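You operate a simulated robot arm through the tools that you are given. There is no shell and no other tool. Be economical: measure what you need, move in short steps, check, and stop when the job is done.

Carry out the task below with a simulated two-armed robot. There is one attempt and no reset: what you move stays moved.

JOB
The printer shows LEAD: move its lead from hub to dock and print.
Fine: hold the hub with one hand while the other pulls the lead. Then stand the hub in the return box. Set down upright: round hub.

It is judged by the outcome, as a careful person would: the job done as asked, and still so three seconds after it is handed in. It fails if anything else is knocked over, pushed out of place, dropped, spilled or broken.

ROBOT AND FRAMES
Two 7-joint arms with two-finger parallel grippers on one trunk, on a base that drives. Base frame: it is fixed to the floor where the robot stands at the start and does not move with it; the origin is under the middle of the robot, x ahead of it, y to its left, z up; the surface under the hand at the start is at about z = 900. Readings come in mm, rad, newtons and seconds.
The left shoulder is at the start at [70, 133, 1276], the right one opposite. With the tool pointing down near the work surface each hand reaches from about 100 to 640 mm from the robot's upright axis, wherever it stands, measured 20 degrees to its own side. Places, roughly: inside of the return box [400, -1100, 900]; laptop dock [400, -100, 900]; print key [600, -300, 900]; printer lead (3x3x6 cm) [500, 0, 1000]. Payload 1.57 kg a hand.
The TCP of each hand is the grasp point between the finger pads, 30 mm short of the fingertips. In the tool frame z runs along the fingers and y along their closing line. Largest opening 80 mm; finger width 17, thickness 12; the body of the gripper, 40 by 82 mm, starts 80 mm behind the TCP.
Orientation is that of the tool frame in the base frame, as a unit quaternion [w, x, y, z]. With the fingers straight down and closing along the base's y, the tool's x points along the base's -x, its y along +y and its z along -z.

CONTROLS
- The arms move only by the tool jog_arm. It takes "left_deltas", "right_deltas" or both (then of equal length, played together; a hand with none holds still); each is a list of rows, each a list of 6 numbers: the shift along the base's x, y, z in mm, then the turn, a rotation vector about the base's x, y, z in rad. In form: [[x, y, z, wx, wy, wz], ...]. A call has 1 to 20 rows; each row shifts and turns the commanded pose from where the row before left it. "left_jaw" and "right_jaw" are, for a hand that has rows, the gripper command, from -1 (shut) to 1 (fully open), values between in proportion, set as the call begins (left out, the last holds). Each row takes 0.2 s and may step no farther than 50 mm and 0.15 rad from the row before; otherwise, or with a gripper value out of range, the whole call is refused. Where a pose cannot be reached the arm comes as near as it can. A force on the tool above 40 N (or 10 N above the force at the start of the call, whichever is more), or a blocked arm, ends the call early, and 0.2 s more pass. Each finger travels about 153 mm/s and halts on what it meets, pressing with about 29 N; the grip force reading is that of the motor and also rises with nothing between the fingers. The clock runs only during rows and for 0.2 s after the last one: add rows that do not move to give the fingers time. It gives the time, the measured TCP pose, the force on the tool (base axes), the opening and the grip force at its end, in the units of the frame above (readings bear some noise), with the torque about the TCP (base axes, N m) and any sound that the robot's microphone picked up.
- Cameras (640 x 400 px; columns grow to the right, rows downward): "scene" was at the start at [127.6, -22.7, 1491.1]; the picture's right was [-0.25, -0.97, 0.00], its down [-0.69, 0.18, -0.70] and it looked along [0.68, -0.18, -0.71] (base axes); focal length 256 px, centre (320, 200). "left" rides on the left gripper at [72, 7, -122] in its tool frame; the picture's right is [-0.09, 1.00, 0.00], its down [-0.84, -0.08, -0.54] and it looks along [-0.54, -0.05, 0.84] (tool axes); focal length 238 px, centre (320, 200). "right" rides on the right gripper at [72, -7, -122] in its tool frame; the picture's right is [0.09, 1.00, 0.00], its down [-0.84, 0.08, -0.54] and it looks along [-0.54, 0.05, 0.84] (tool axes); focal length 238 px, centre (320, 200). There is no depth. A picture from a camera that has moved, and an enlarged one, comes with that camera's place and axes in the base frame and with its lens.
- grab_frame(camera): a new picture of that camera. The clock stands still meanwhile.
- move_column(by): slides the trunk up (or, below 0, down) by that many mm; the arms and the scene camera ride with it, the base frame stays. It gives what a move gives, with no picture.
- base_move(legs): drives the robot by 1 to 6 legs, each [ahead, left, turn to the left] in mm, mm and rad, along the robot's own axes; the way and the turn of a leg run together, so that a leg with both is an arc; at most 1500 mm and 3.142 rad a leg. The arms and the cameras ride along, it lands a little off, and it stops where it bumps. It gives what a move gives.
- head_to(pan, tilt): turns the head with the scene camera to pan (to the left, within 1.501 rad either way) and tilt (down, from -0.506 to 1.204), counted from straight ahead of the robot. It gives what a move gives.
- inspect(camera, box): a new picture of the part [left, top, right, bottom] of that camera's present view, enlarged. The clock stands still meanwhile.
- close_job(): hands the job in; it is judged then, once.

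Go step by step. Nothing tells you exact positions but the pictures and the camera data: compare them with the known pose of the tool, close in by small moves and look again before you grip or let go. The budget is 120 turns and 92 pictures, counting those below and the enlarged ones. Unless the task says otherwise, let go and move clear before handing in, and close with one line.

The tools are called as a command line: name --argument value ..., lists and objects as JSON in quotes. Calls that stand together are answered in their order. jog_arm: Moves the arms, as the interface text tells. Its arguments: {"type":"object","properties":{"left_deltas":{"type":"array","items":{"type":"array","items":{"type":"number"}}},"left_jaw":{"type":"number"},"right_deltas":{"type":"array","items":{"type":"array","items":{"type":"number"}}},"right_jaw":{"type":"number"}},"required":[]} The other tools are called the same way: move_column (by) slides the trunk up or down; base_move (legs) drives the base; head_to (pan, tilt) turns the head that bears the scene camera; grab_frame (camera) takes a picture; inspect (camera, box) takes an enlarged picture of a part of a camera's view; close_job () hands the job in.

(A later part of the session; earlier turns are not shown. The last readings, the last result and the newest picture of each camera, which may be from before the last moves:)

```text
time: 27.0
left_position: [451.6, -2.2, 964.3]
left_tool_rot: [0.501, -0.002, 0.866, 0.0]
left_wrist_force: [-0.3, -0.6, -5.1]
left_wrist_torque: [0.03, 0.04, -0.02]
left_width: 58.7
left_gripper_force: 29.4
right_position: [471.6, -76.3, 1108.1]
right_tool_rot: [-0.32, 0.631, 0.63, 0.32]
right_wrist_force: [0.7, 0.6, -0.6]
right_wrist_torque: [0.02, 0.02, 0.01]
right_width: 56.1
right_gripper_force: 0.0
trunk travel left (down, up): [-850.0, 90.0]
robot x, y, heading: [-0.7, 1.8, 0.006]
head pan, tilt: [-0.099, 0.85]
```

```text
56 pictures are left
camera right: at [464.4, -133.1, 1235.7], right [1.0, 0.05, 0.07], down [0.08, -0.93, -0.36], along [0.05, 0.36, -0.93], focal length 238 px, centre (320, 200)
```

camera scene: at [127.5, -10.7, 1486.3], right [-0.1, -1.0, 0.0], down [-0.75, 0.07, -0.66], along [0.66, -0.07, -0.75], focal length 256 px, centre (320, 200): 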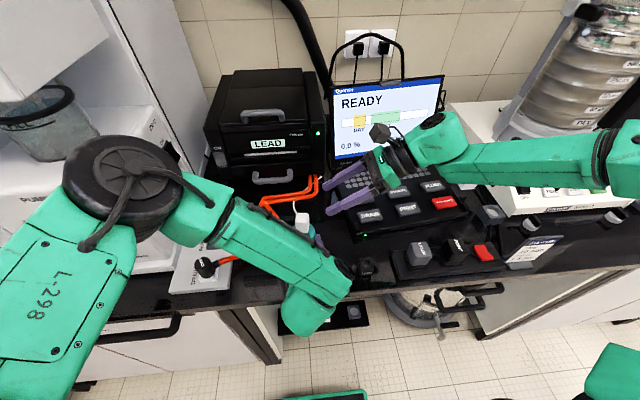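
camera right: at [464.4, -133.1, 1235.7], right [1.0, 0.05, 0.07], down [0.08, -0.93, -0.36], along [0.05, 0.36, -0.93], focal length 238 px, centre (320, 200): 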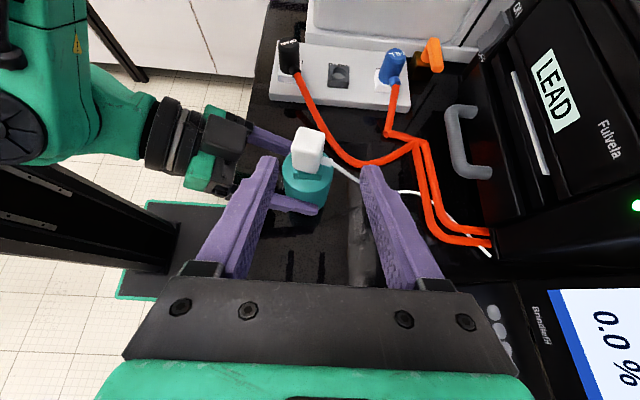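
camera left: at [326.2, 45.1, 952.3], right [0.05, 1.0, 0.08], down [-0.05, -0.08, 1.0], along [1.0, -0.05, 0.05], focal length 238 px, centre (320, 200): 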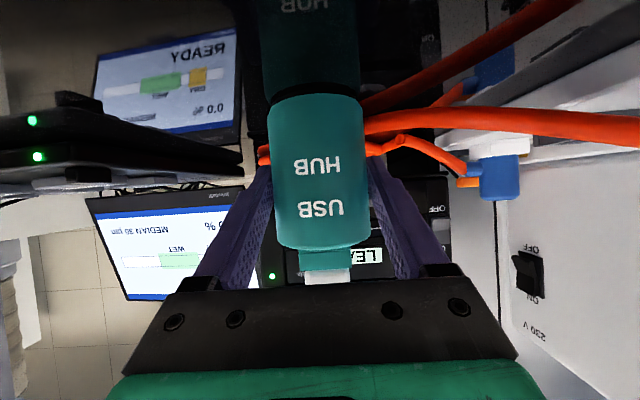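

The hub came along cleanly. I set it back down here and bring the right hand close.

jog_arm --left_deltas '[[0, 0, -4, 0, 0, 0], [0, 0, -3, 0, 0, 0], [0, 0, -3, 0, 0, 0]]'

jog_arm --right_deltas '[[-3, 15, -12, 0, 0, 0], [-3, 15, -12, 0, 0, 0]]'

grab_frame --camera "right"

inspect --camera "right" --box '[260, 110, 380, 230]'

```text
time: 27.8
left_position: [453.4, -2.1, 953.7]
left_tool_rot: [0.5, 0.0, 0.866, -0.001]
left_wrist_force: [-0.3, 0.2, -3.7]
left_wrist_torque: [-0.04, 0.06, 0.01]
left_width: 59.0
left_gripper_force: 28.5
right_position: [472.6, -76.3, 1106.8]
right_tool_rot: [-0.319, 0.631, 0.63, 0.32]
right_wrist_force: [-0.4, -0.4, 0.4]
right_wrist_torque: [0.01, 0.02, 0.0]
right_width: 55.6
right_gripper_force: 0.1
trunk travel left (down, up): [-850.0, 90.0]
robot x, y, heading: [0.2, -2.2, -0.002]
head pan, tilt: [-0.099, 0.85]
```

```text
time: 28.4
left_position: [452.0, -1.8, 952.9]
left_tool_rot: [0.501, 0.0, 0.866, -0.001]
left_wrist_force: [-0.4, -0.1, -3.9]
left_wrist_torque: [0.01, 0.05, -0.01]
left_width: 58.9
left_gripper_force: 28.8
right_position: [467.6, -44.8, 1082.7]
right_tool_rot: [-0.32, 0.631, 0.63, 0.32]
right_wrist_force: [-1.1, 0.3, -0.1]
right_wrist_torque: [-0.03, -0.02, 0.02]
right_width: 56.0
right_gripper_force: 0.1
trunk travel left (down, up): [-850.0, 90.0]
robot x, y, heading: [-0.0, -4.9, -0.002]
head pan, tilt: [-0.099, 0.85]
```

```text
55 pictures are left
camera right: at [459.6, -102.2, 1211.5], right [1.0, 0.05, 0.07], down [0.08, -0.93, -0.35], along [0.05, 0.36, -0.93], focal length 238 px, centre (320, 200)
```

right: 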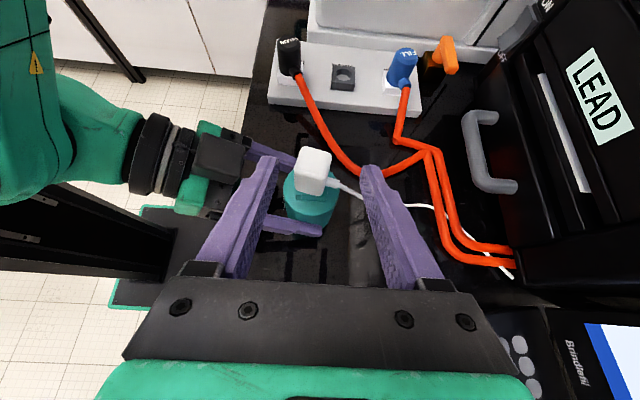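

```text
3.33 times, centred on (320, 170) of right
camera zoom: at [459.6, -102.2, 1211.5], right [1.0, 0.05, 0.07], down [0.08, -0.93, -0.35], along [0.05, 0.36, -0.93], focal length 794 px, centre (320, 300)
```

zoom: 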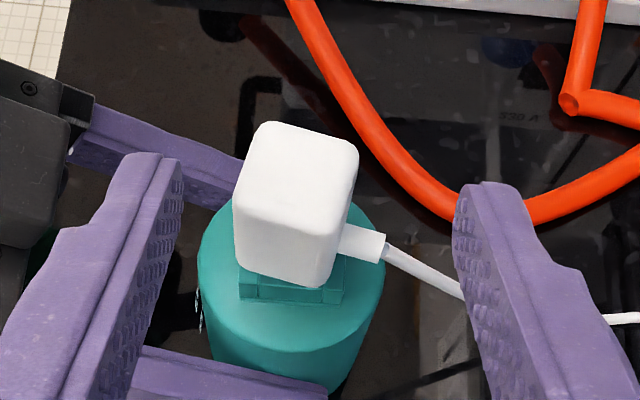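

The plug top is at about (461, -4, 1040), slightly yawed, and the boot is low. I go to the grip pose above the boot.

jog_arm --right_deltas '[[-6, 10, -14, 0, 0, 0], [0, 10, -14, 0, 0, 0], [0, 9, -14, 0, 0, 0]]'

grab_frame --camera "right"

inspect --camera "scene" --box '[270, 190, 370, 260]'

```text
time: 29.2
left_position: [452.2, -1.1, 953.8]
left_tool_rot: [0.501, -0.002, 0.866, 0.0]
left_wrist_force: [0.1, -0.5, -3.3]
left_wrist_torque: [-0.03, 0.03, 0.01]
left_width: 58.7
left_gripper_force: 28.8
right_position: [462.2, -15.8, 1041.2]
right_tool_rot: [-0.32, 0.632, 0.63, 0.319]
right_wrist_force: [0.5, 0.0, -0.3]
right_wrist_torque: [0.01, 0.0, 0.02]
right_width: 56.0
right_gripper_force: 0.0
trunk travel left (down, up): [-850.0, 90.0]
robot x, y, heading: [1.0, -0.9, 0.001]
head pan, tilt: [-0.099, 0.85]
```

```text
53 pictures are left
camera right: at [453.2, -73.2, 1169.8], right [1.0, 0.05, 0.07], down [0.08, -0.93, -0.35], along [0.05, 0.36, -0.93], focal length 238 px, centre (320, 200)
```

right: 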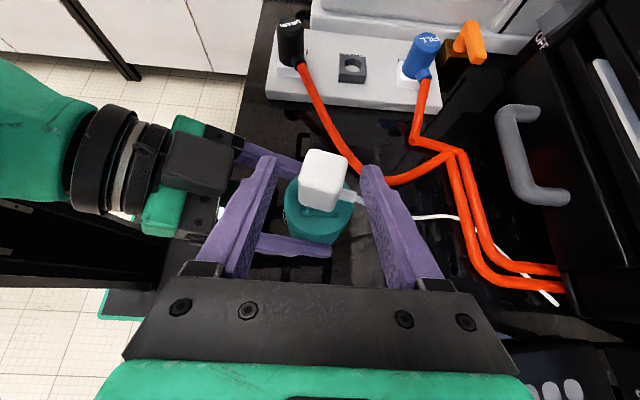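

```text
5.71 times, centred on (320, 225) of scene
camera zoom: at [128.0, -9.4, 1486.3], right [-0.1, -1.0, 0.0], down [-0.75, 0.07, -0.66], along [0.66, -0.07, -0.75], focal length 1462 px, centre (320, 57)
```

zoom: 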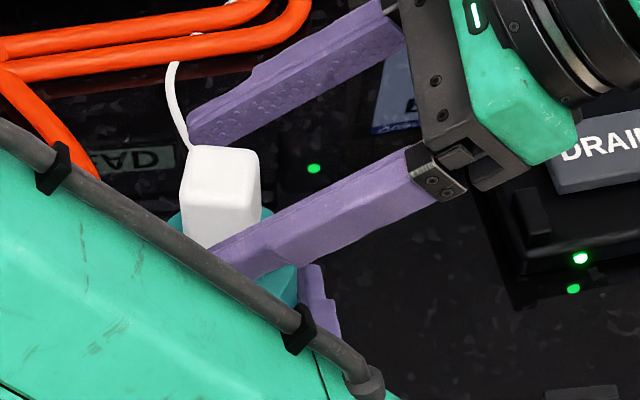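

The fingers straddle the plug near its middle. I close the right gripper.

jog_arm --right_deltas '[[0, 0, 0, 0, 0, 0], [0, 0, 0, 0, 0, 0], [0, 0, 0, 0, 0, 0]]' --right_jaw -1

inspect --camera "right" --box '[220, 110, 420, 270]'

inspect --camera "scene" --box '[270, 190, 370, 260]'

```text
time: 30.0
left_position: [451.0, -2.8, 953.6]
left_tool_rot: [0.5, -0.001, 0.866, 0.0]
left_wrist_force: [-6.6, -0.4, -2.3]
left_wrist_torque: [0.01, -0.22, 0.01]
left_width: 58.5
left_gripper_force: 29.6
right_position: [462.4, -18.3, 1040.7]
right_tool_rot: [-0.319, 0.632, 0.629, 0.321]
right_wrist_force: [6.1, -0.2, 0.1]
right_wrist_torque: [0.01, -0.26, -0.08]
right_width: 27.1
right_gripper_force: 29.4
trunk travel left (down, up): [-850.0, 90.0]
robot x, y, heading: [1.4, -2.6, -0.001]
head pan, tilt: [-0.099, 0.85]
```

```text
2.50 times, centred on (320, 190) of right
camera zoom: at [453.3, -74.0, 1170.2], right [1.0, 0.05, 0.07], down [0.07, -0.93, -0.35], along [0.05, 0.36, -0.93], focal length 596 px, centre (320, 225)
```

zoom: 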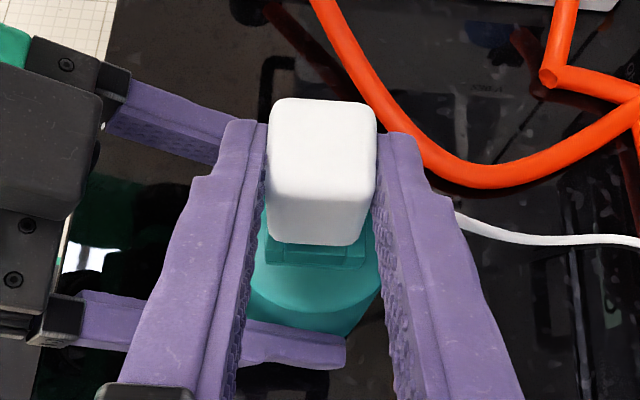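

```text
5.71 times, centred on (320, 225) of scene
camera zoom: at [127.6, -10.1, 1486.3], right [-0.1, -1.0, 0.0], down [-0.75, 0.07, -0.66], along [0.66, -0.07, -0.75], focal length 1462 px, centre (320, 57)
```

zoom: 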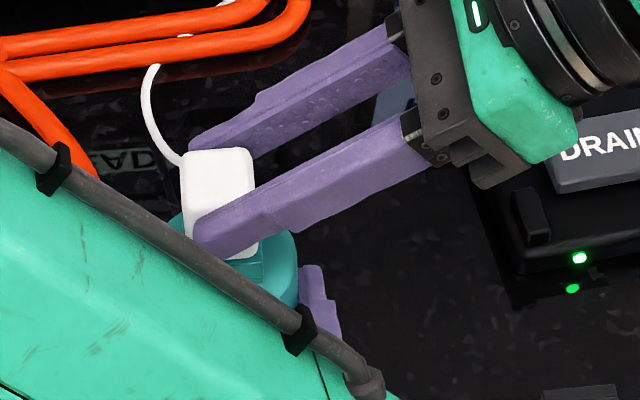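

The plug is gripped (27 mm, clear of the boot). Now I pull straight up while the left hand holds the hub.

jog_arm --right_deltas '[[1, 0, 4, 0, 0, 0], [0, 0, 6, 0, 0, 0], [0, 0, 8, 0, 0, 0], [0, 0, 8, 0, 0, 0], [0, 0, 8, 0, 0, 0]]'

grab_frame --camera "scene"

inspect --camera "right" --box '[220, 110, 420, 270]'

```text
time: 31.2
left_position: [451.9, -2.7, 953.7]
left_tool_rot: [0.501, 0.0, 0.866, -0.001]
left_wrist_force: [0.1, -0.3, -3.5]
left_wrist_torque: [0.0, 0.06, 0.0]
left_width: 59.0
left_gripper_force: 28.7
right_position: [462.0, -17.1, 1074.3]
right_tool_rot: [-0.32, 0.631, 0.63, 0.319]
right_wrist_force: [-0.2, -0.5, -0.2]
right_wrist_torque: [-0.04, 0.01, -0.02]
right_width: 27.1
right_gripper_force: 29.5
trunk travel left (down, up): [-850.0, 90.0]
robot x, y, heading: [1.0, -1.9, 0.001]
head pan, tilt: [-0.099, 0.85]
```

```text
49 pictures are left
camera scene: at [127.4, -10.0, 1486.3], right [-0.1, -1.0, 0.0], down [-0.75, 0.07, -0.66], along [0.66, -0.07, -0.75], focal length 256 px, centre (320, 200)
```

scene: 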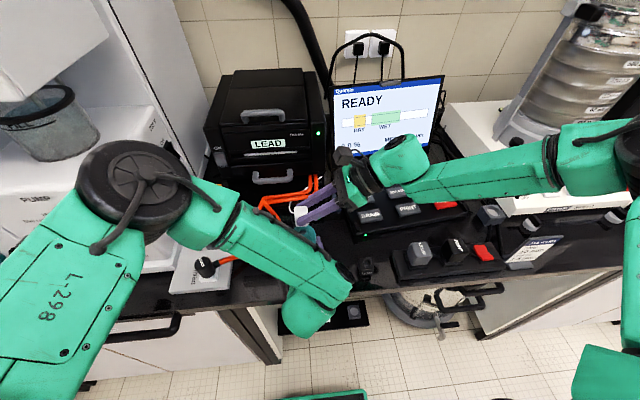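

```text
2.50 times, centred on (320, 190) of right
camera zoom: at [454.1, -73.8, 1203.7], right [1.0, 0.05, 0.07], down [0.08, -0.93, -0.36], along [0.05, 0.36, -0.93], focal length 596 px, centre (320, 225)
```

zoom: 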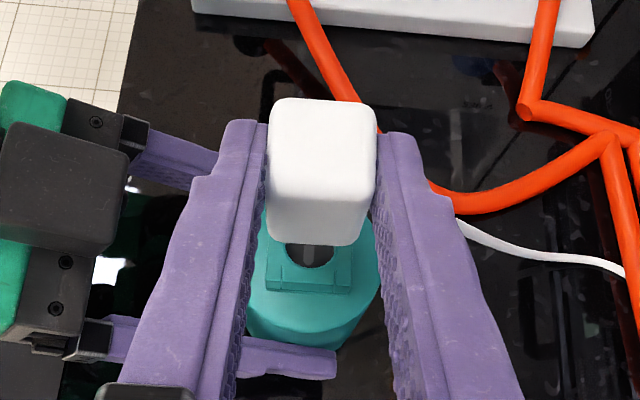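

The plug is out and the hub stayed put. I carry the plug over toward the dock, whose hole is at about (399, -149, 936).

jog_arm --right_deltas '[[0, -15, 10, 0, 0, 0], [-12, -33, 0, 0, 0, 0], [-17, -33, 0, 0, 0, 0], [-17, -33, 0, 0, 0, 0], [-17, -31, -10, 0, 0, 0]]'

grab_frame --camera "scene"

grab_frame --camera "right"

```text
time: 32.4
left_position: [451.6, -3.4, 953.8]
left_tool_rot: [0.501, -0.001, 0.866, 0.0]
left_wrist_force: [0.5, 0.3, -4.3]
left_wrist_torque: [-0.02, 0.06, 0.0]
left_width: 58.8
left_gripper_force: 28.9
right_position: [397.3, -163.7, 1074.5]
right_tool_rot: [-0.321, 0.63, 0.63, 0.321]
right_wrist_force: [-0.4, 0.4, -0.4]
right_wrist_torque: [-0.02, -0.01, 0.01]
right_width: 27.2
right_gripper_force: 29.0
trunk travel left (down, up): [-850.0, 90.0]
robot x, y, heading: [-2.0, -2.1, -0.0]
head pan, tilt: [-0.099, 0.85]
```

```text
47 pictures are left
camera scene: at [126.5, -12.1, 1486.4], right [-0.1, -1.0, 0.0], down [-0.75, 0.08, -0.66], along [0.66, -0.06, -0.75], focal length 256 px, centre (320, 200)
```

scene: 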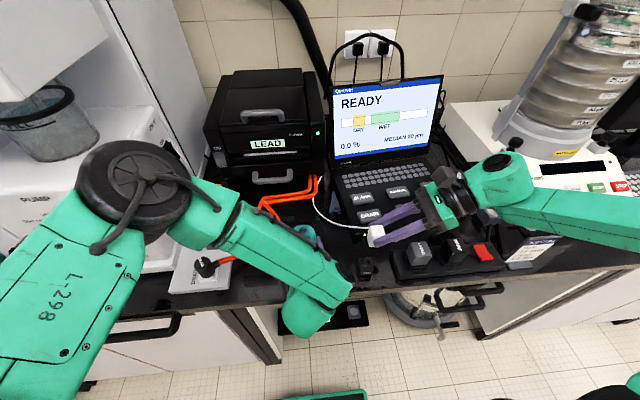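

```text
46 pictures are left
camera right: at [389.7, -220.0, 1202.5], right [1.0, 0.05, 0.07], down [0.08, -0.93, -0.36], along [0.05, 0.36, -0.93], focal length 238 px, centre (320, 200)
```

right: 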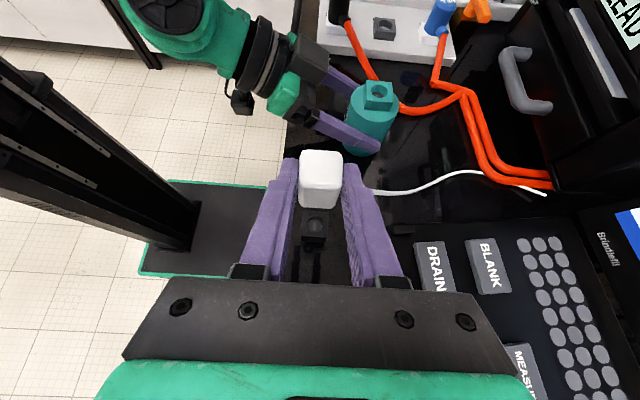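

inspect --camera "right" --box '[270, 140, 370, 265]'

inspect --camera "scene" --box '[330, 205, 430, 290]'

```text
3.20 times, centred on (320, 202) of right
camera zoom: at [389.7, -220.0, 1202.5], right [1.0, 0.05, 0.07], down [0.08, -0.93, -0.36], along [0.05, 0.36, -0.93], focal length 763 px, centre (320, 192)
```

zoom: 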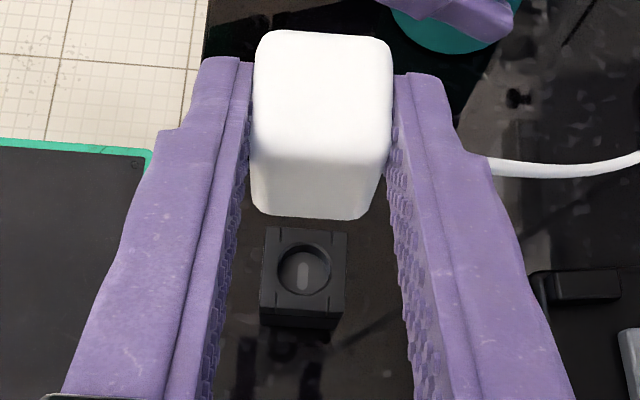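

```text
4.71 times, centred on (380, 248) of scene
camera zoom: at [126.5, -12.1, 1486.4], right [-0.1, -1.0, 0.0], down [-0.75, 0.08, -0.66], along [0.66, -0.06, -0.75], focal length 1204 px, centre (38, -24)
```

zoom: 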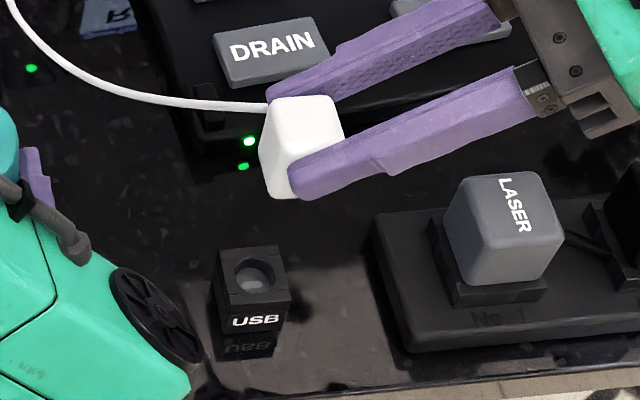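

Dock hole re-measured at about (399.5, -147.7), and the plug needs about +3, +3. I lower it to just above the dock and re-check.

jog_arm --right_deltas '[[3, 3, -20, 0, 0, 0], [0, 0, -20, 0, 0, 0], [0, 0, -15, 0, 0, 0]]'

inspect --camera "right" --box '[270, 140, 370, 265]'

inspect --camera "scene" --box '[330, 225, 410, 290]'

```text
time: 33.2
left_position: [451.5, -1.2, 954.0]
left_tool_rot: [0.501, 0.0, 0.865, -0.001]
left_wrist_force: [-0.1, -0.6, -3.4]
left_wrist_torque: [0.01, 0.01, -0.01]
left_width: 58.9
left_gripper_force: 29.2
right_position: [400.6, -158.3, 1020.0]
right_tool_rot: [-0.32, 0.631, 0.63, 0.32]
right_wrist_force: [-0.3, 0.8, 0.6]
right_wrist_torque: [0.01, 0.01, 0.01]
right_width: 26.9
right_gripper_force: 29.2
trunk travel left (down, up): [-850.0, 90.0]
robot x, y, heading: [-4.6, 4.1, -0.001]
head pan, tilt: [-0.099, 0.85]
```

```text
3.20 times, centred on (320, 202) of right
camera zoom: at [393.2, -215.2, 1149.5], right [1.0, 0.05, 0.07], down [0.08, -0.93, -0.36], along [0.05, 0.36, -0.93], focal length 763 px, centre (320, 192)
```

zoom: 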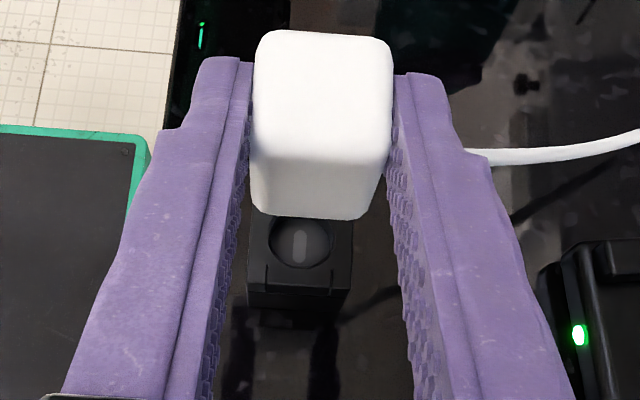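

```text
6.15 times, centred on (370, 258) of scene
camera zoom: at [127.8, -10.2, 1486.3], right [-0.1, -0.99, 0.0], down [-0.75, 0.07, -0.66], along [0.66, -0.07, -0.75], focal length 1575 px, centre (12, -154)
```

zoom: 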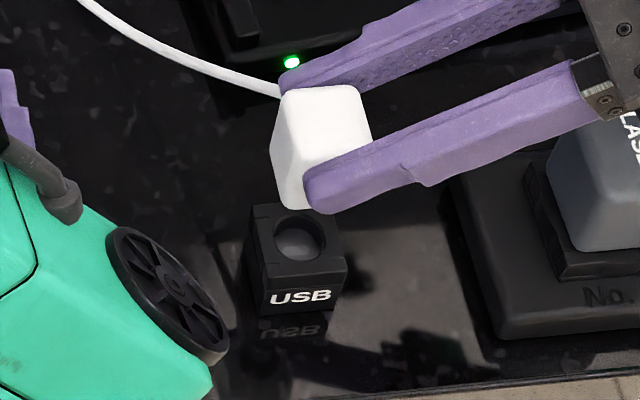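

The plug is about 2 mm too far in +y. I correct that, lower 15 mm and look again.

jog_arm --right_deltas '[[0, -2, -5, 0, 0, 0], [0, 0, -10, 0, 0, 0]]'

inspect --camera "scene" --box '[345, 235, 395, 285]'

inspect --camera "right" --box '[280, 140, 360, 240]'

```text
time: 33.8
left_position: [450.8, -2.2, 954.2]
left_tool_rot: [0.501, 0.0, 0.865, -0.001]
left_wrist_force: [-0.6, 0.4, -2.8]
left_wrist_torque: [0.01, 0.0, 0.02]
left_width: 58.8
left_gripper_force: 28.9
right_position: [401.3, -161.0, 1004.8]
right_tool_rot: [-0.32, 0.631, 0.63, 0.32]
right_wrist_force: [0.1, -0.4, -0.7]
right_wrist_torque: [0.0, 0.03, 0.0]
right_width: 27.1
right_gripper_force: 28.9
trunk travel left (down, up): [-850.0, 90.0]
robot x, y, heading: [1.0, 2.7, -0.004]
head pan, tilt: [-0.099, 0.85]
```

```text
8.00 times, centred on (370, 260) of scene
camera zoom: at [127.9, -10.2, 1486.3], right [-0.1, -1.0, 0.0], down [-0.75, 0.07, -0.66], along [0.66, -0.07, -0.75], focal length 2047 px, centre (-80, -280)
```

zoom: 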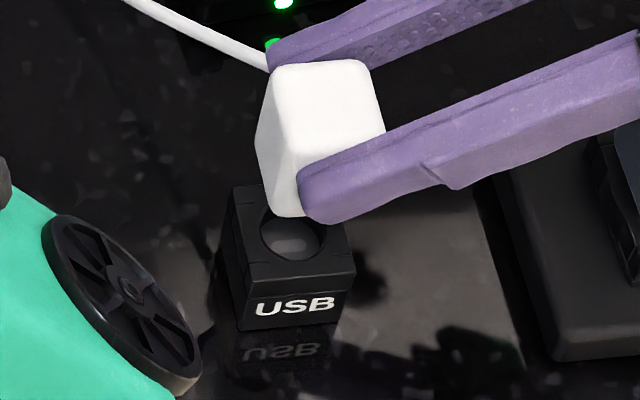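

```text
4.00 times, centred on (320, 190) of right
camera zoom: at [393.9, -217.3, 1133.6], right [1.0, 0.05, 0.07], down [0.08, -0.93, -0.36], along [0.05, 0.36, -0.93], focal length 953 px, centre (320, 240)
```

zoom: 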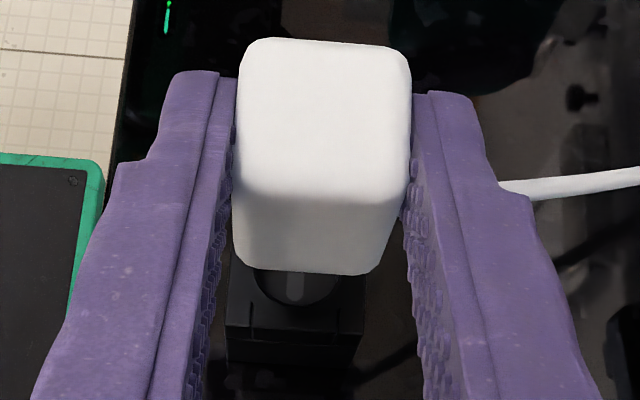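

The two views disagree by a few mm in y, so I want a level view from the left camera. I first make sure the hub is seated, then release it and back the left hand off.

jog_arm --left_deltas '[[0, 0, -1, 0, 0, 0], [0, 0, -1, 0, 0, 0], [0, 0, 0, 0, 0, 0]]'

inspect --camera "left" --box '[200, 0, 440, 300]'

```text
time: 34.6
left_position: [452.1, -2.8, 953.6]
left_tool_rot: [0.504, -0.001, 0.864, 0.0]
left_wrist_force: [4.2, 1.7, 15.1]
left_wrist_torque: [0.13, 0.05, -0.05]
left_width: 58.6
left_gripper_force: 29.1
right_position: [400.5, -162.0, 1006.1]
right_tool_rot: [-0.32, 0.63, 0.631, 0.321]
right_wrist_force: [0.9, 0.0, -0.9]
right_wrist_torque: [-0.02, 0.03, -0.01]
right_width: 26.8
right_gripper_force: 28.5
trunk travel left (down, up): [-850.0, 90.0]
robot x, y, heading: [2.1, -0.9, 0.002]
head pan, tilt: [-0.099, 0.85]
```

```text
1.33 times, centred on (320, 150) of left
camera zoom: at [309.1, 4.5, 951.9], right [0.04, 1.0, 0.08], down [-0.06, -0.08, 1.0], along [1.0, -0.05, 0.06], focal length 318 px, centre (320, 267)
```

zoom: 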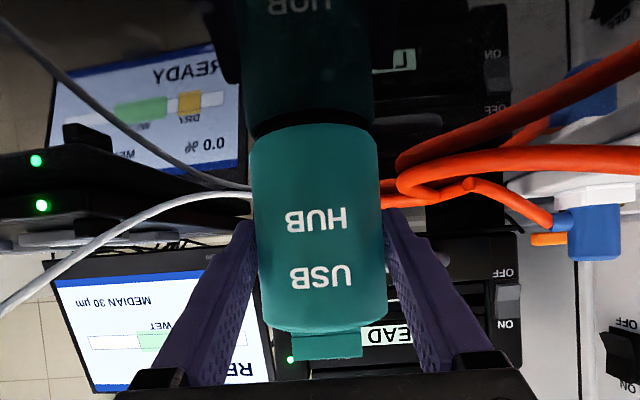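

The hub is on the bench. I relax the pressure, open the left hand and back straight off.

jog_arm --left_deltas '[[0, 0, 1.5, 0, 0, 0], [0, 0, 0, 0, 0, 0]]'

jog_arm --left_deltas '[[0, 0, 0, 0, 0, 0], [0, 0, 0, 0, 0, 0], [-15, 0, 0, 0, 0, 0], [-20, 0, 0, 0, 0, 0], [-25, 0, 0, 0, 0, 0], [-25, 0, 0, 0, 0, 0], [-15, 0, 0, 0, 0, 0]]' --left_jaw 1

grab_frame --camera "left"

```text
time: 35.2
left_position: [451.9, -1.0, 954.0]
left_tool_rot: [0.501, -0.001, 0.865, -0.001]
left_wrist_force: [6.3, 0.2, 13.6]
left_wrist_torque: [0.04, -0.15, 0.01]
left_width: 58.8
left_gripper_force: 28.8
right_position: [401.0, -161.5, 1004.6]
right_tool_rot: [-0.319, 0.632, 0.629, 0.321]
right_wrist_force: [0.1, -0.3, 0.5]
right_wrist_torque: [0.0, 0.01, 0.02]
right_width: 26.9
right_gripper_force: 29.7
trunk travel left (down, up): [-850.0, 90.0]
robot x, y, heading: [1.1, -1.3, 0.002]
head pan, tilt: [-0.099, 0.85]
```

```text
time: 36.8
left_position: [349.2, -1.1, 953.7]
left_tool_rot: [0.502, -0.001, 0.865, 0.0]
left_wrist_force: [-0.3, 0.8, 0.5]
left_wrist_torque: [-0.03, 0.0, 0.02]
left_width: 79.9
left_gripper_force: 0.0
right_position: [400.5, -161.0, 1004.5]
right_tool_rot: [-0.32, 0.631, 0.63, 0.32]
right_wrist_force: [1.1, -0.3, -0.9]
right_wrist_torque: [-0.04, -0.02, 0.01]
right_width: 27.2
right_gripper_force: 29.3
trunk travel left (down, up): [-850.0, 90.0]
robot x, y, heading: [-1.5, -2.1, -0.002]
head pan, tilt: [-0.099, 0.85]
```

```text
38 pictures are left
camera left: at [207.5, 4.9, 952.2], right [0.04, 1.0, 0.08], down [-0.05, -0.08, 1.0], along [1.0, -0.05, 0.05], focal length 238 px, centre (320, 200)
```

left: 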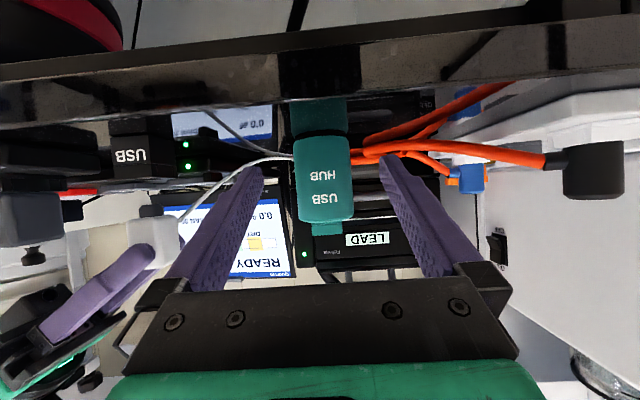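

Good: the hub stands upright and alone, and the dock and plug are both in the left view. I zoom in on them.

inspect --camera "left" --box '[90, 120, 210, 300]'

```text
2.22 times, centred on (150, 210) of left
camera zoom: at [207.5, 4.9, 952.2], right [0.04, 1.0, 0.08], down [-0.05, -0.08, 1.0], along [1.0, -0.05, 0.05], focal length 530 px, centre (698, 178)
```

zoom: 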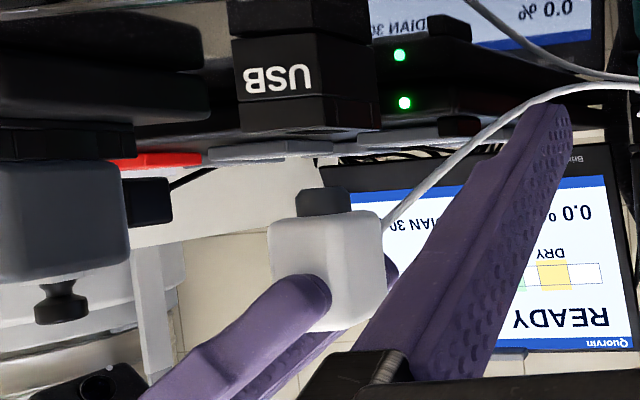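

The left view shows a short pin under the plug, about 20 mm above the dock top. I lower 16 mm so pin and hole are close, then compare directly in the views.

jog_arm --right_deltas '[[0, -1, -8, 0, 0, 0], [0, 0, -8, 0, 0, 0]]'

inspect --camera "left" --box '[110, 130, 190, 230]'

inspect --camera "scene" --box '[345, 235, 395, 285]'

```text
time: 37.4
left_position: [351.7, -0.6, 953.1]
left_tool_rot: [0.501, -0.001, 0.866, -0.001]
left_wrist_force: [-0.7, -0.6, -0.1]
left_wrist_torque: [0.0, 0.06, 0.01]
left_width: 80.3
left_gripper_force: 0.2
right_position: [401.3, -162.9, 988.0]
right_tool_rot: [-0.32, 0.631, 0.63, 0.321]
right_wrist_force: [0.1, -0.8, -0.2]
right_wrist_torque: [0.0, 0.02, -0.02]
right_width: 26.7
right_gripper_force: 29.0
trunk travel left (down, up): [-850.0, 90.0]
robot x, y, heading: [3.4, -2.2, 0.002]
head pan, tilt: [-0.099, 0.85]
```

```text
4.00 times, centred on (150, 180) of left
camera zoom: at [208.1, 5.0, 952.1], right [0.05, 1.0, 0.08], down [-0.05, -0.08, 1.0], along [1.0, -0.05, 0.05], focal length 953 px, centre (1000, 280)
```

zoom: 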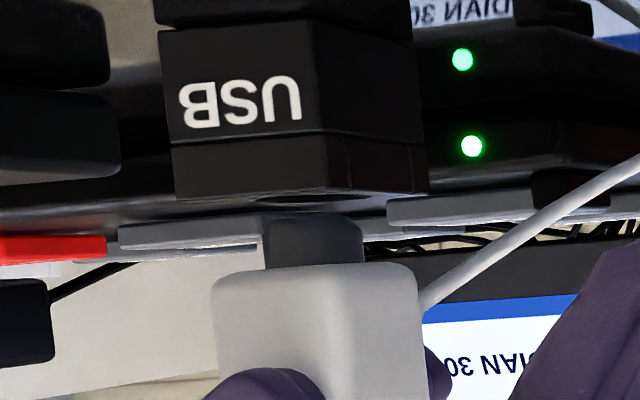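

```text
8.00 times, centred on (370, 260) of scene
camera zoom: at [127.2, -10.0, 1486.4], right [-0.1, -1.0, 0.0], down [-0.75, 0.07, -0.66], along [0.66, -0.07, -0.75], focal length 2047 px, centre (-80, -280)
```

zoom: 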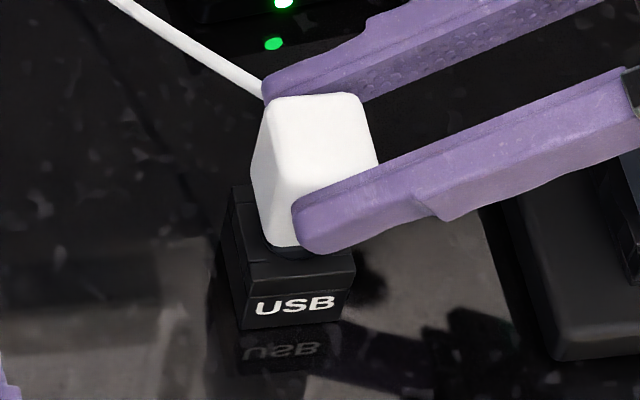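

In the left view the pin sits over the hole with about a 5 mm gap. I lower gently and read the force.

jog_arm --right_deltas '[[0, 0, -3, 0, 0, 0], [0, 0, -3, 0, 0, 0], [0, 0, -2, 0, 0, 0]]'

inspect --camera "left" --box '[110, 130, 190, 230]'

```text
time: 38.2
left_position: [350.8, -0.1, 953.8]
left_tool_rot: [0.501, -0.001, 0.865, -0.001]
left_wrist_force: [-0.4, -0.3, -0.1]
left_wrist_torque: [0.0, 0.02, -0.01]
left_width: 80.0
left_gripper_force: 0.1
right_position: [400.5, -162.1, 979.9]
right_tool_rot: [-0.319, 0.632, 0.63, 0.32]
right_wrist_force: [0.8, 0.7, -1.9]
right_wrist_torque: [0.03, 0.0, 0.0]
right_width: 27.1
right_gripper_force: 28.8
trunk travel left (down, up): [-850.0, 90.0]
robot x, y, heading: [2.4, 0.1, 0.001]
head pan, tilt: [-0.099, 0.85]
```

```text
4.00 times, centred on (150, 180) of left
camera zoom: at [208.1, 5.2, 952.1], right [0.04, 1.0, 0.08], down [-0.05, -0.08, 1.0], along [1.0, -0.05, 0.05], focal length 953 px, centre (1000, 280)
```

zoom: 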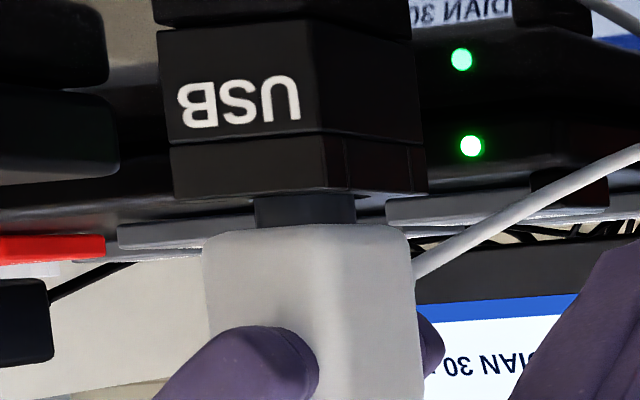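

The pin appears to be entering with almost no force. I keep lowering.

jog_arm --right_deltas '[[0, 0, -2, 0, 0, 0], [0, 0, -2, 0, 0, 0], [0, 0, -2, 0, 0, 0]]'

inspect --camera "left" --box '[110, 130, 190, 230]'

```text
time: 39.0
left_position: [350.2, -2.0, 953.6]
left_tool_rot: [0.501, 0.0, 0.866, -0.001]
left_wrist_force: [-0.3, 0.1, 0.4]
left_wrist_torque: [-0.03, -0.01, 0.0]
left_width: 80.1
left_gripper_force: 0.0
right_position: [400.4, -163.2, 975.0]
right_tool_rot: [-0.32, 0.631, 0.63, 0.32]
right_wrist_force: [-0.4, 1.6, -1.9]
right_wrist_torque: [0.0, 0.01, -0.04]
right_width: 26.9
right_gripper_force: 28.5
trunk travel left (down, up): [-850.0, 90.0]
robot x, y, heading: [0.9, -1.1, -0.007]
head pan, tilt: [-0.099, 0.85]
```

```text
4.00 times, centred on (150, 180) of left
camera zoom: at [208.0, 5.0, 952.2], right [0.05, 1.0, 0.08], down [-0.05, -0.08, 1.0], along [1.0, -0.05, 0.05], focal length 953 px, centre (1000, 280)
```

zoom: 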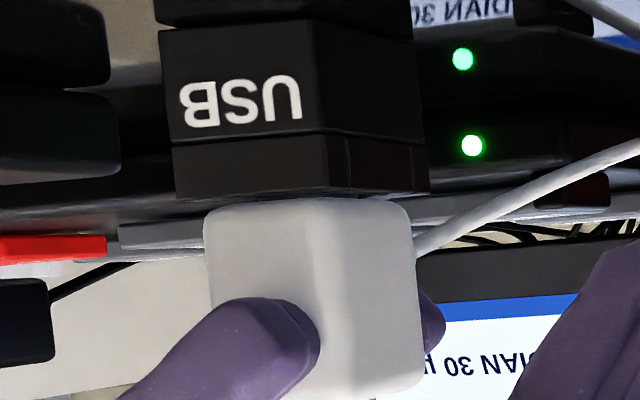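

The pin is in and the body is nearly flush. I press it home until the force rises.

jog_arm --right_deltas '[[0, 0, -2, 0, 0, 0], [0, 0, -2, 0, 0, 0], [0, 0, -2, 0, 0, 0]]'

grab_frame --camera "scene"

inspect --camera "left" --box '[110, 130, 190, 230]'

```text
time: 39.8
left_position: [349.3, -1.2, 954.1]
left_tool_rot: [0.502, -0.001, 0.865, 0.0]
left_wrist_force: [-0.2, 0.0, 0.5]
left_wrist_torque: [0.04, -0.04, -0.01]
left_width: 80.1
left_gripper_force: 0.1
right_position: [401.0, -160.8, 972.9]
right_tool_rot: [-0.319, 0.63, 0.63, 0.323]
right_wrist_force: [7.4, -3.4, 28.1]
right_wrist_torque: [0.33, 0.04, -0.04]
right_width: 27.4
right_gripper_force: 29.2
trunk travel left (down, up): [-850.0, 90.0]
robot x, y, heading: [-2.3, -2.7, 0.001]
head pan, tilt: [-0.099, 0.85]
```

```text
32 pictures are left
camera scene: at [125.1, -9.6, 1486.9], right [-0.1, -1.0, 0.0], down [-0.75, 0.07, -0.66], along [0.66, -0.07, -0.75], focal length 256 px, centre (320, 200)
```

scene: 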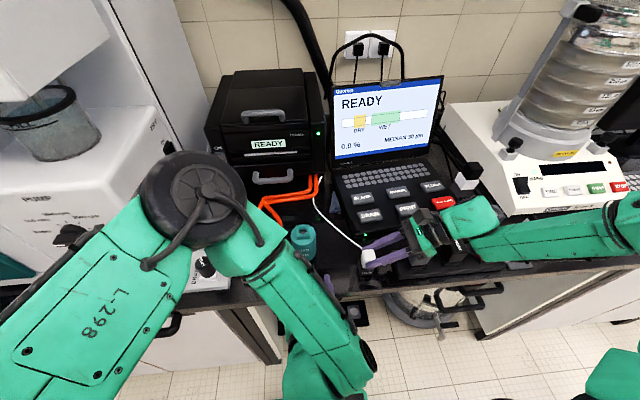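

```text
4.00 times, centred on (150, 180) of left
camera zoom: at [206.9, 5.3, 952.8], right [0.04, 1.0, 0.08], down [-0.05, -0.08, 1.0], along [1.0, -0.05, 0.05], focal length 953 px, centre (1000, 280)
```

zoom: 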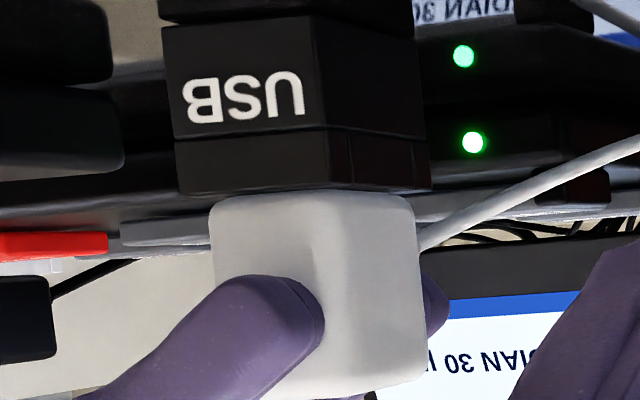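

The plug is fully seated and the printer now shows READY. I ease the pressure, open the right hand and back off along the tool axis.

jog_arm --right_deltas '[[0, 0, 2, 0, 0, 0], [0, 0, 0, 0, 0, 0]]'

jog_arm --right_deltas '[[0, 0, 0, 0, 0, 0], [0, 0, 0, 0, 0, 0], [0, -16, 14, 0, 0, 0], [0, -24, 20, 0, 0, 0], [0, -24, 24, 0, 0, 0], [0, -10, 40, 0, 0, 0], [0, 0, 40, 0, 0, 0]]' --right_jaw 0.3

grab_frame --camera "scene"

```text
time: 40.4
left_position: [349.6, -0.8, 954.4]
left_tool_rot: [0.501, -0.001, 0.865, -0.001]
left_wrist_force: [0.2, 0.0, 0.4]
left_wrist_torque: [-0.02, -0.01, 0.02]
left_width: 79.8
left_gripper_force: 0.0
right_position: [400.6, -161.2, 971.6]
right_tool_rot: [-0.319, 0.631, 0.63, 0.321]
right_wrist_force: [6.3, 0.2, 21.7]
right_wrist_torque: [0.51, -0.03, -0.17]
right_width: 26.8
right_gripper_force: 28.6
trunk travel left (down, up): [-850.0, 90.0]
robot x, y, heading: [0.6, -0.8, -0.002]
head pan, tilt: [-0.099, 0.85]
```

```text
time: 42.0
left_position: [350.0, -0.0, 953.7]
left_tool_rot: [0.501, -0.001, 0.865, 0.0]
left_wrist_force: [-0.3, 0.3, -0.4]
left_wrist_torque: [0.0, -0.02, 0.05]
left_width: 79.9
left_gripper_force: 0.1
right_position: [396.5, -234.8, 1108.6]
right_tool_rot: [-0.319, 0.631, 0.631, 0.319]
right_wrist_force: [-0.3, 0.1, 0.4]
right_wrist_torque: [-0.02, 0.01, -0.01]
right_width: 52.1
right_gripper_force: 0.0
trunk travel left (down, up): [-850.0, 90.0]
robot x, y, heading: [-3.5, 2.4, 0.003]
head pan, tilt: [-0.099, 0.85]
```

```text
30 pictures are left
camera scene: at [126.1, -9.7, 1486.4], right [-0.1, -1.0, 0.0], down [-0.75, 0.07, -0.66], along [0.66, -0.07, -0.75], focal length 256 px, centre (320, 200)
```

scene: 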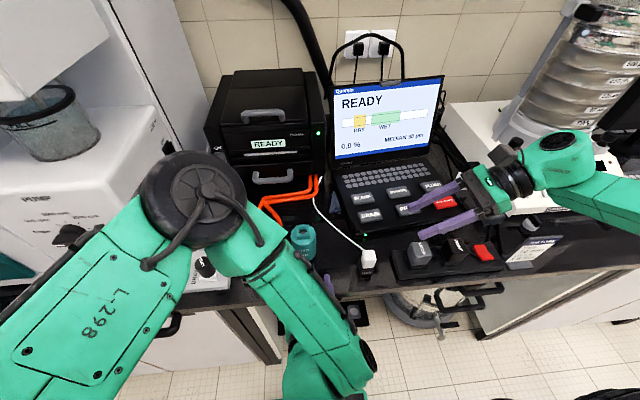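

The lead is docked and released. Next is the laptop PRINT key at about (567, -305): I shut the right fingers, bring the hand upright and move above the key, and raise the left hand clear.

jog_arm --right_deltas '[[0, -10, 10, -0.136, 0, 0], [20, -10, 0, -0.136, 0, 0], [25, -10, 0, -0.136, 0, 0], [25, -10, 0, -0.136, 0, 0], [25, -10, 0, -0.136, 0, 0], [25, -10, 0, -0.136, 0, 0], [25, -10, 0, -0.134, 0, 0], [25, 0, -20, 0, 0, 0]]' --right_jaw -1 --left_deltas '[[0, 0, 0, 0, 0, 0], [-10, 0, 40, 0, 0, 0], [-10, 10, 45, 0, 0, 0], [0, 20, 45, 0, 0, 0], [0, 20, 45, 0, 0, 0], [0, 20, 0, 0, 0, 0], [0, 0, 0, 0, 0, 0], [0, 0, 0, 0, 0, 0]]'

grab_frame --camera "right"

grab_frame --camera "scene"

```text
time: 43.5
left_position: [329.9, 34.0, 1094.0]
left_tool_rot: [0.427, -0.055, 0.901, -0.048]
left_wrist_force: [0.7, -0.3, -0.5]
left_wrist_torque: [-0.02, 0.01, -0.04]
left_width: 80.2
left_gripper_force: 0.1
left hand out of reach, approached as far as the arm can: row 5, 6
right_position: [537.0, -300.7, 1117.3]
right_tool_rot: [-0.019, 0.708, 0.706, 0.018]
right_wrist_force: [0.4, 0.9, 0.9]
right_wrist_torque: [-0.03, 0.03, 0.01]
right_width: 0.0
right_gripper_force: 21.6
trunk travel left (down, up): [-850.0, 90.0]
robot x, y, heading: [-0.8, 0.8, -0.0]
head pan, tilt: [-0.099, 0.85]
stopped in row 7 (left hand): the arm was blocked; the commanded pose is now the measured one
```

```text
29 pictures are left
camera right: at [529.7, -234.8, 1242.2], right [1.0, 0.09, 0.0], down [0.08, -0.86, 0.5], along [0.05, -0.5, -0.87], focal length 238 px, centre (320, 200)
```

right: 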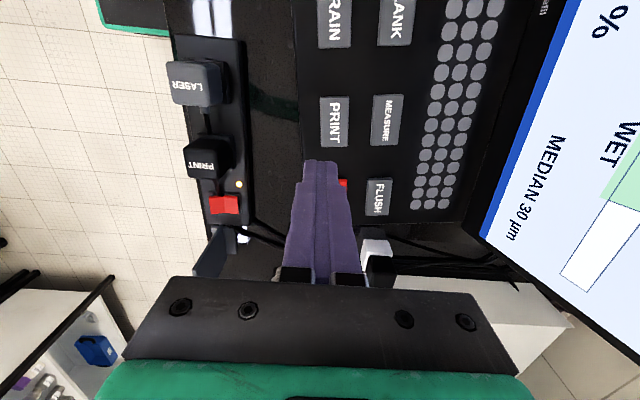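

```text
28 pictures are left
camera scene: at [132.1, -7.2, 1487.2], right [-0.09, -1.0, 0.0], down [-0.74, 0.06, -0.67], along [0.67, -0.06, -0.74], focal length 256 px, centre (320, 200)
```

scene: 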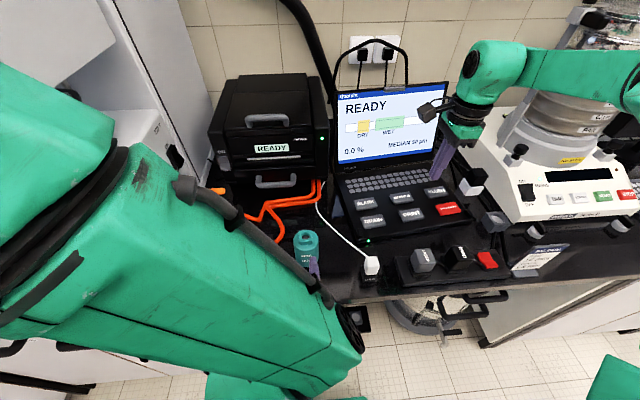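

The left arm bumped something while rising, so I ease it back. The right hand is next to the PRINT key, needing +17 mm in x; I shift and descend to just above it.

jog_arm --left_deltas '[[15, -8, -15, 0, 0, 0], [15, -8, -20, 0, 0, 0]]'

jog_arm --right_deltas '[[17, 0, -20, 0, 0, 0], [0, 0, -40, 0, 0, 0], [0, 0, -40, 0, 0, 0], [0, 0, -40, 0, 0, 0]]'

grab_frame --camera "right"

grab_frame --camera "scene"

```text
time: 44.1
left_position: [358.5, 17.0, 1058.3]
left_tool_rot: [0.428, -0.053, 0.901, -0.046]
left_wrist_force: [0.5, -0.7, -1.0]
left_wrist_torque: [0.02, 0.0, 0.01]
left_width: 79.9
left_gripper_force: 0.0
right_position: [536.3, -301.0, 1118.0]
right_tool_rot: [-0.019, 0.707, 0.707, 0.018]
right_wrist_force: [0.3, -0.5, 0.3]
right_wrist_torque: [0.05, 0.04, -0.01]
right_width: 0.0
right_gripper_force: 21.4
trunk travel left (down, up): [-850.0, 90.0]
robot x, y, heading: [-1.1, -3.0, -0.006]
head pan, tilt: [-0.099, 0.85]
```

```text
time: 45.1
left_position: [355.4, 17.3, 1059.8]
left_tool_rot: [0.43, -0.053, 0.9, -0.047]
left_wrist_force: [-0.3, 0.2, -0.3]
left_wrist_torque: [-0.01, -0.01, 0.01]
left_width: 80.1
left_gripper_force: 0.1
right_position: [529.8, -302.4, 989.7]
right_tool_rot: [-0.018, 0.707, 0.706, 0.021]
right_wrist_force: [-0.6, -0.1, -0.4]
right_wrist_torque: [0.0, -0.02, -0.01]
right_width: 0.1
right_gripper_force: 21.6
right hand out of reach, approached as far as the arm can: row 3, 4
trunk travel left (down, up): [-850.0, 90.0]
robot x, y, heading: [0.9, 1.1, 0.0]
head pan, tilt: [-0.099, 0.85]
```

```text
27 pictures are left
camera right: at [522.5, -237.0, 1114.6], right [1.0, 0.09, 0.01], down [0.07, -0.86, 0.5], along [0.05, -0.49, -0.87], focal length 238 px, centre (320, 200)
```

right: 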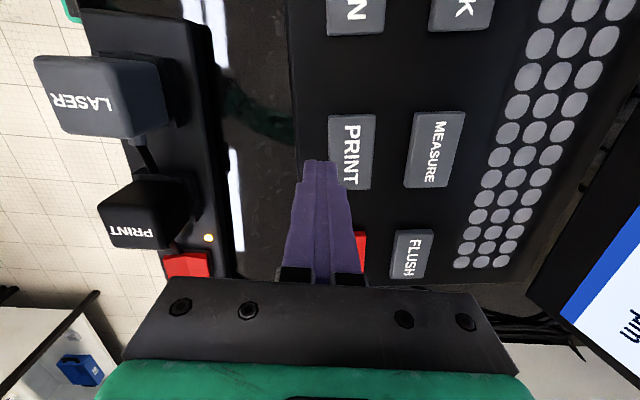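

```text
26 pictures are left
camera scene: at [126.1, -10.4, 1486.5], right [-0.1, -0.99, 0.0], down [-0.75, 0.07, -0.66], along [0.66, -0.07, -0.75], focal length 256 px, centre (320, 200)
```

scene: 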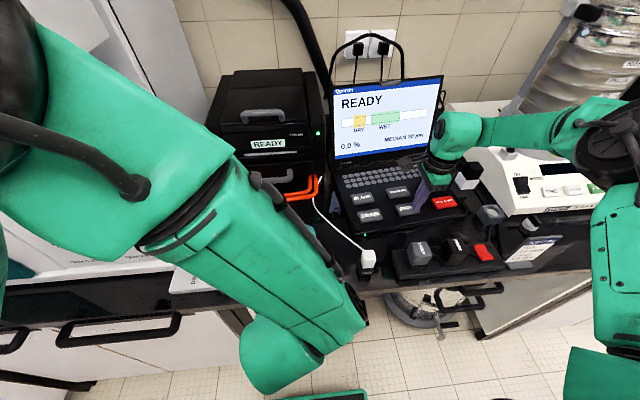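

Out of reach with the hand vertical, so I tilt the fingers forward 0.35 rad and retry over the key.

jog_arm --right_deltas '[[4, 0, 10, 0, -0.12, 0], [4, 0, 0, 0, -0.12, 0], [8, 0, 0, 0, -0.11, 0], [0, 0, -8, 0, 0, 0]]'

grab_frame --camera "right"

```text
time: 46.1
left_position: [356.1, 16.6, 1060.1]
left_tool_rot: [0.429, -0.053, 0.9, -0.047]
left_wrist_force: [-0.7, 0.5, 0.0]
left_wrist_torque: [0.0, 0.04, 0.01]
left_width: 79.9
left_gripper_force: 0.0
right_position: [544.6, -301.5, 990.9]
right_tool_rot: [0.105, 0.692, 0.699, 0.142]
right_wrist_force: [-0.1, -0.9, 0.2]
right_wrist_torque: [0.01, -0.02, 0.0]
right_width: 0.0
right_gripper_force: 21.1
trunk travel left (down, up): [-850.0, 90.0]
robot x, y, heading: [3.4, 0.1, -0.003]
head pan, tilt: [-0.099, 0.85]
```

```text
25 pictures are left
camera right: at [495.5, -237.0, 1105.6], right [0.93, 0.09, 0.35], down [-0.1, -0.86, 0.49], along [0.35, -0.49, -0.8], focal length 238 px, centre (320, 200)
```

right: 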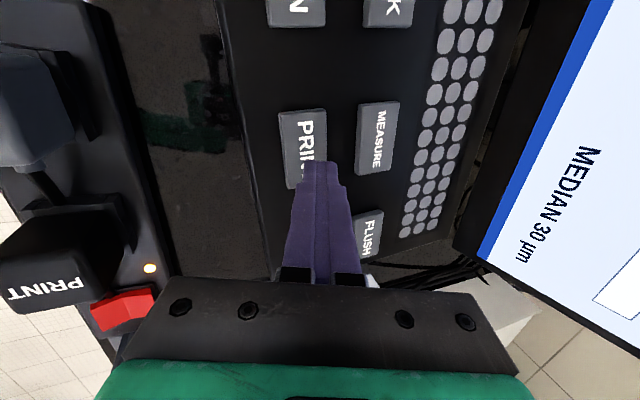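

The fingertip is right above the PRINT key centre (555, -300). I go straight down and watch the force.

jog_arm --right_deltas '[[0, 0, -15, 0, 0, 0], [0, 0, -12, 0, 0, 0], [0, 0, -4, 0, 0, 0], [0, 0, -3, 0, 0, 0]]'

grab_frame --camera "right"

```text
time: 47.1
left_position: [355.4, 17.7, 1060.6]
left_tool_rot: [0.43, -0.053, 0.9, -0.046]
left_wrist_force: [-0.2, 0.2, -0.2]
left_wrist_torque: [0.0, 0.0, 0.02]
left_width: 80.1
left_gripper_force: 0.0
right_position: [545.9, -302.2, 958.6]
right_tool_rot: [0.105, 0.693, 0.699, 0.142]
right_wrist_force: [0.7, -1.1, 3.5]
right_wrist_torque: [-0.06, -0.03, 0.01]
right_width: 0.2
right_gripper_force: 21.9
trunk travel left (down, up): [-850.0, 90.0]
robot x, y, heading: [2.1, -2.5, 0.005]
head pan, tilt: [-0.099, 0.85]
heard: click
```

```text
24 pictures are left
camera right: at [495.8, -237.4, 1073.3], right [0.93, 0.09, 0.35], down [-0.1, -0.86, 0.49], along [0.35, -0.49, -0.8], focal length 238 px, centre (320, 200)
```

right: 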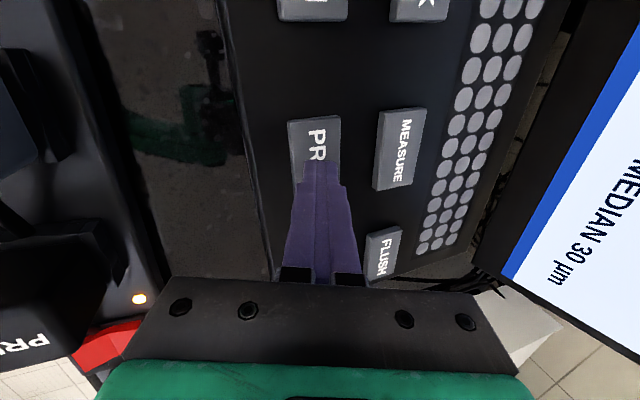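

I heard a click on contact. I lift straight up and check the screens.

jog_arm --right_deltas '[[0, 0, 10, 0, 0, 0], [0, 0, 40, 0, 0, 0], [0, 0, 45, 0, 0, 0], [-10, -10, 45, 0, 0.11, 0], [-20, -10, 30, 0, 0.12, 0], [-20, -10, 0, 0, 0.12, 0]]'

grab_frame --camera "scene"

```text
time: 48.5
left_position: [356.8, 17.2, 1060.6]
left_tool_rot: [0.43, -0.052, 0.9, -0.047]
left_wrist_force: [-1.0, 0.3, -0.2]
left_wrist_torque: [0.0, 0.01, -0.02]
left_width: 79.9
left_gripper_force: 0.1
right_position: [496.1, -331.4, 1130.1]
right_tool_rot: [-0.019, 0.707, 0.707, 0.019]
right_wrist_force: [-1.0, 0.4, 0.2]
right_wrist_torque: [0.0, -0.04, 0.0]
right_width: 0.0
right_gripper_force: 21.1
trunk travel left (down, up): [-850.0, 90.0]
robot x, y, heading: [-1.5, -1.9, 0.001]
head pan, tilt: [-0.099, 0.85]
```

```text
23 pictures are left
camera scene: at [126.9, -10.4, 1486.4], right [-0.1, -0.99, 0.0], down [-0.75, 0.08, -0.66], along [0.66, -0.07, -0.75], focal length 256 px, centre (320, 200)
```

scene: 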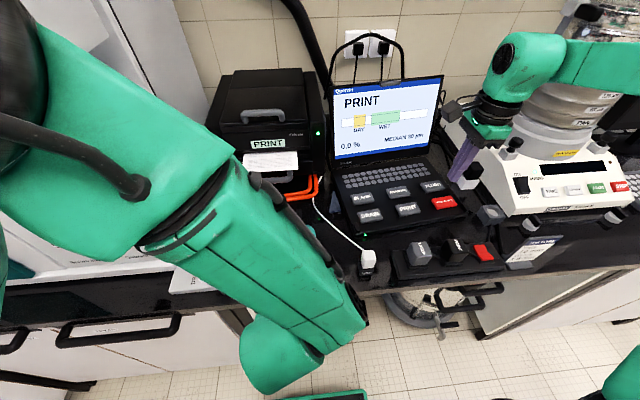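

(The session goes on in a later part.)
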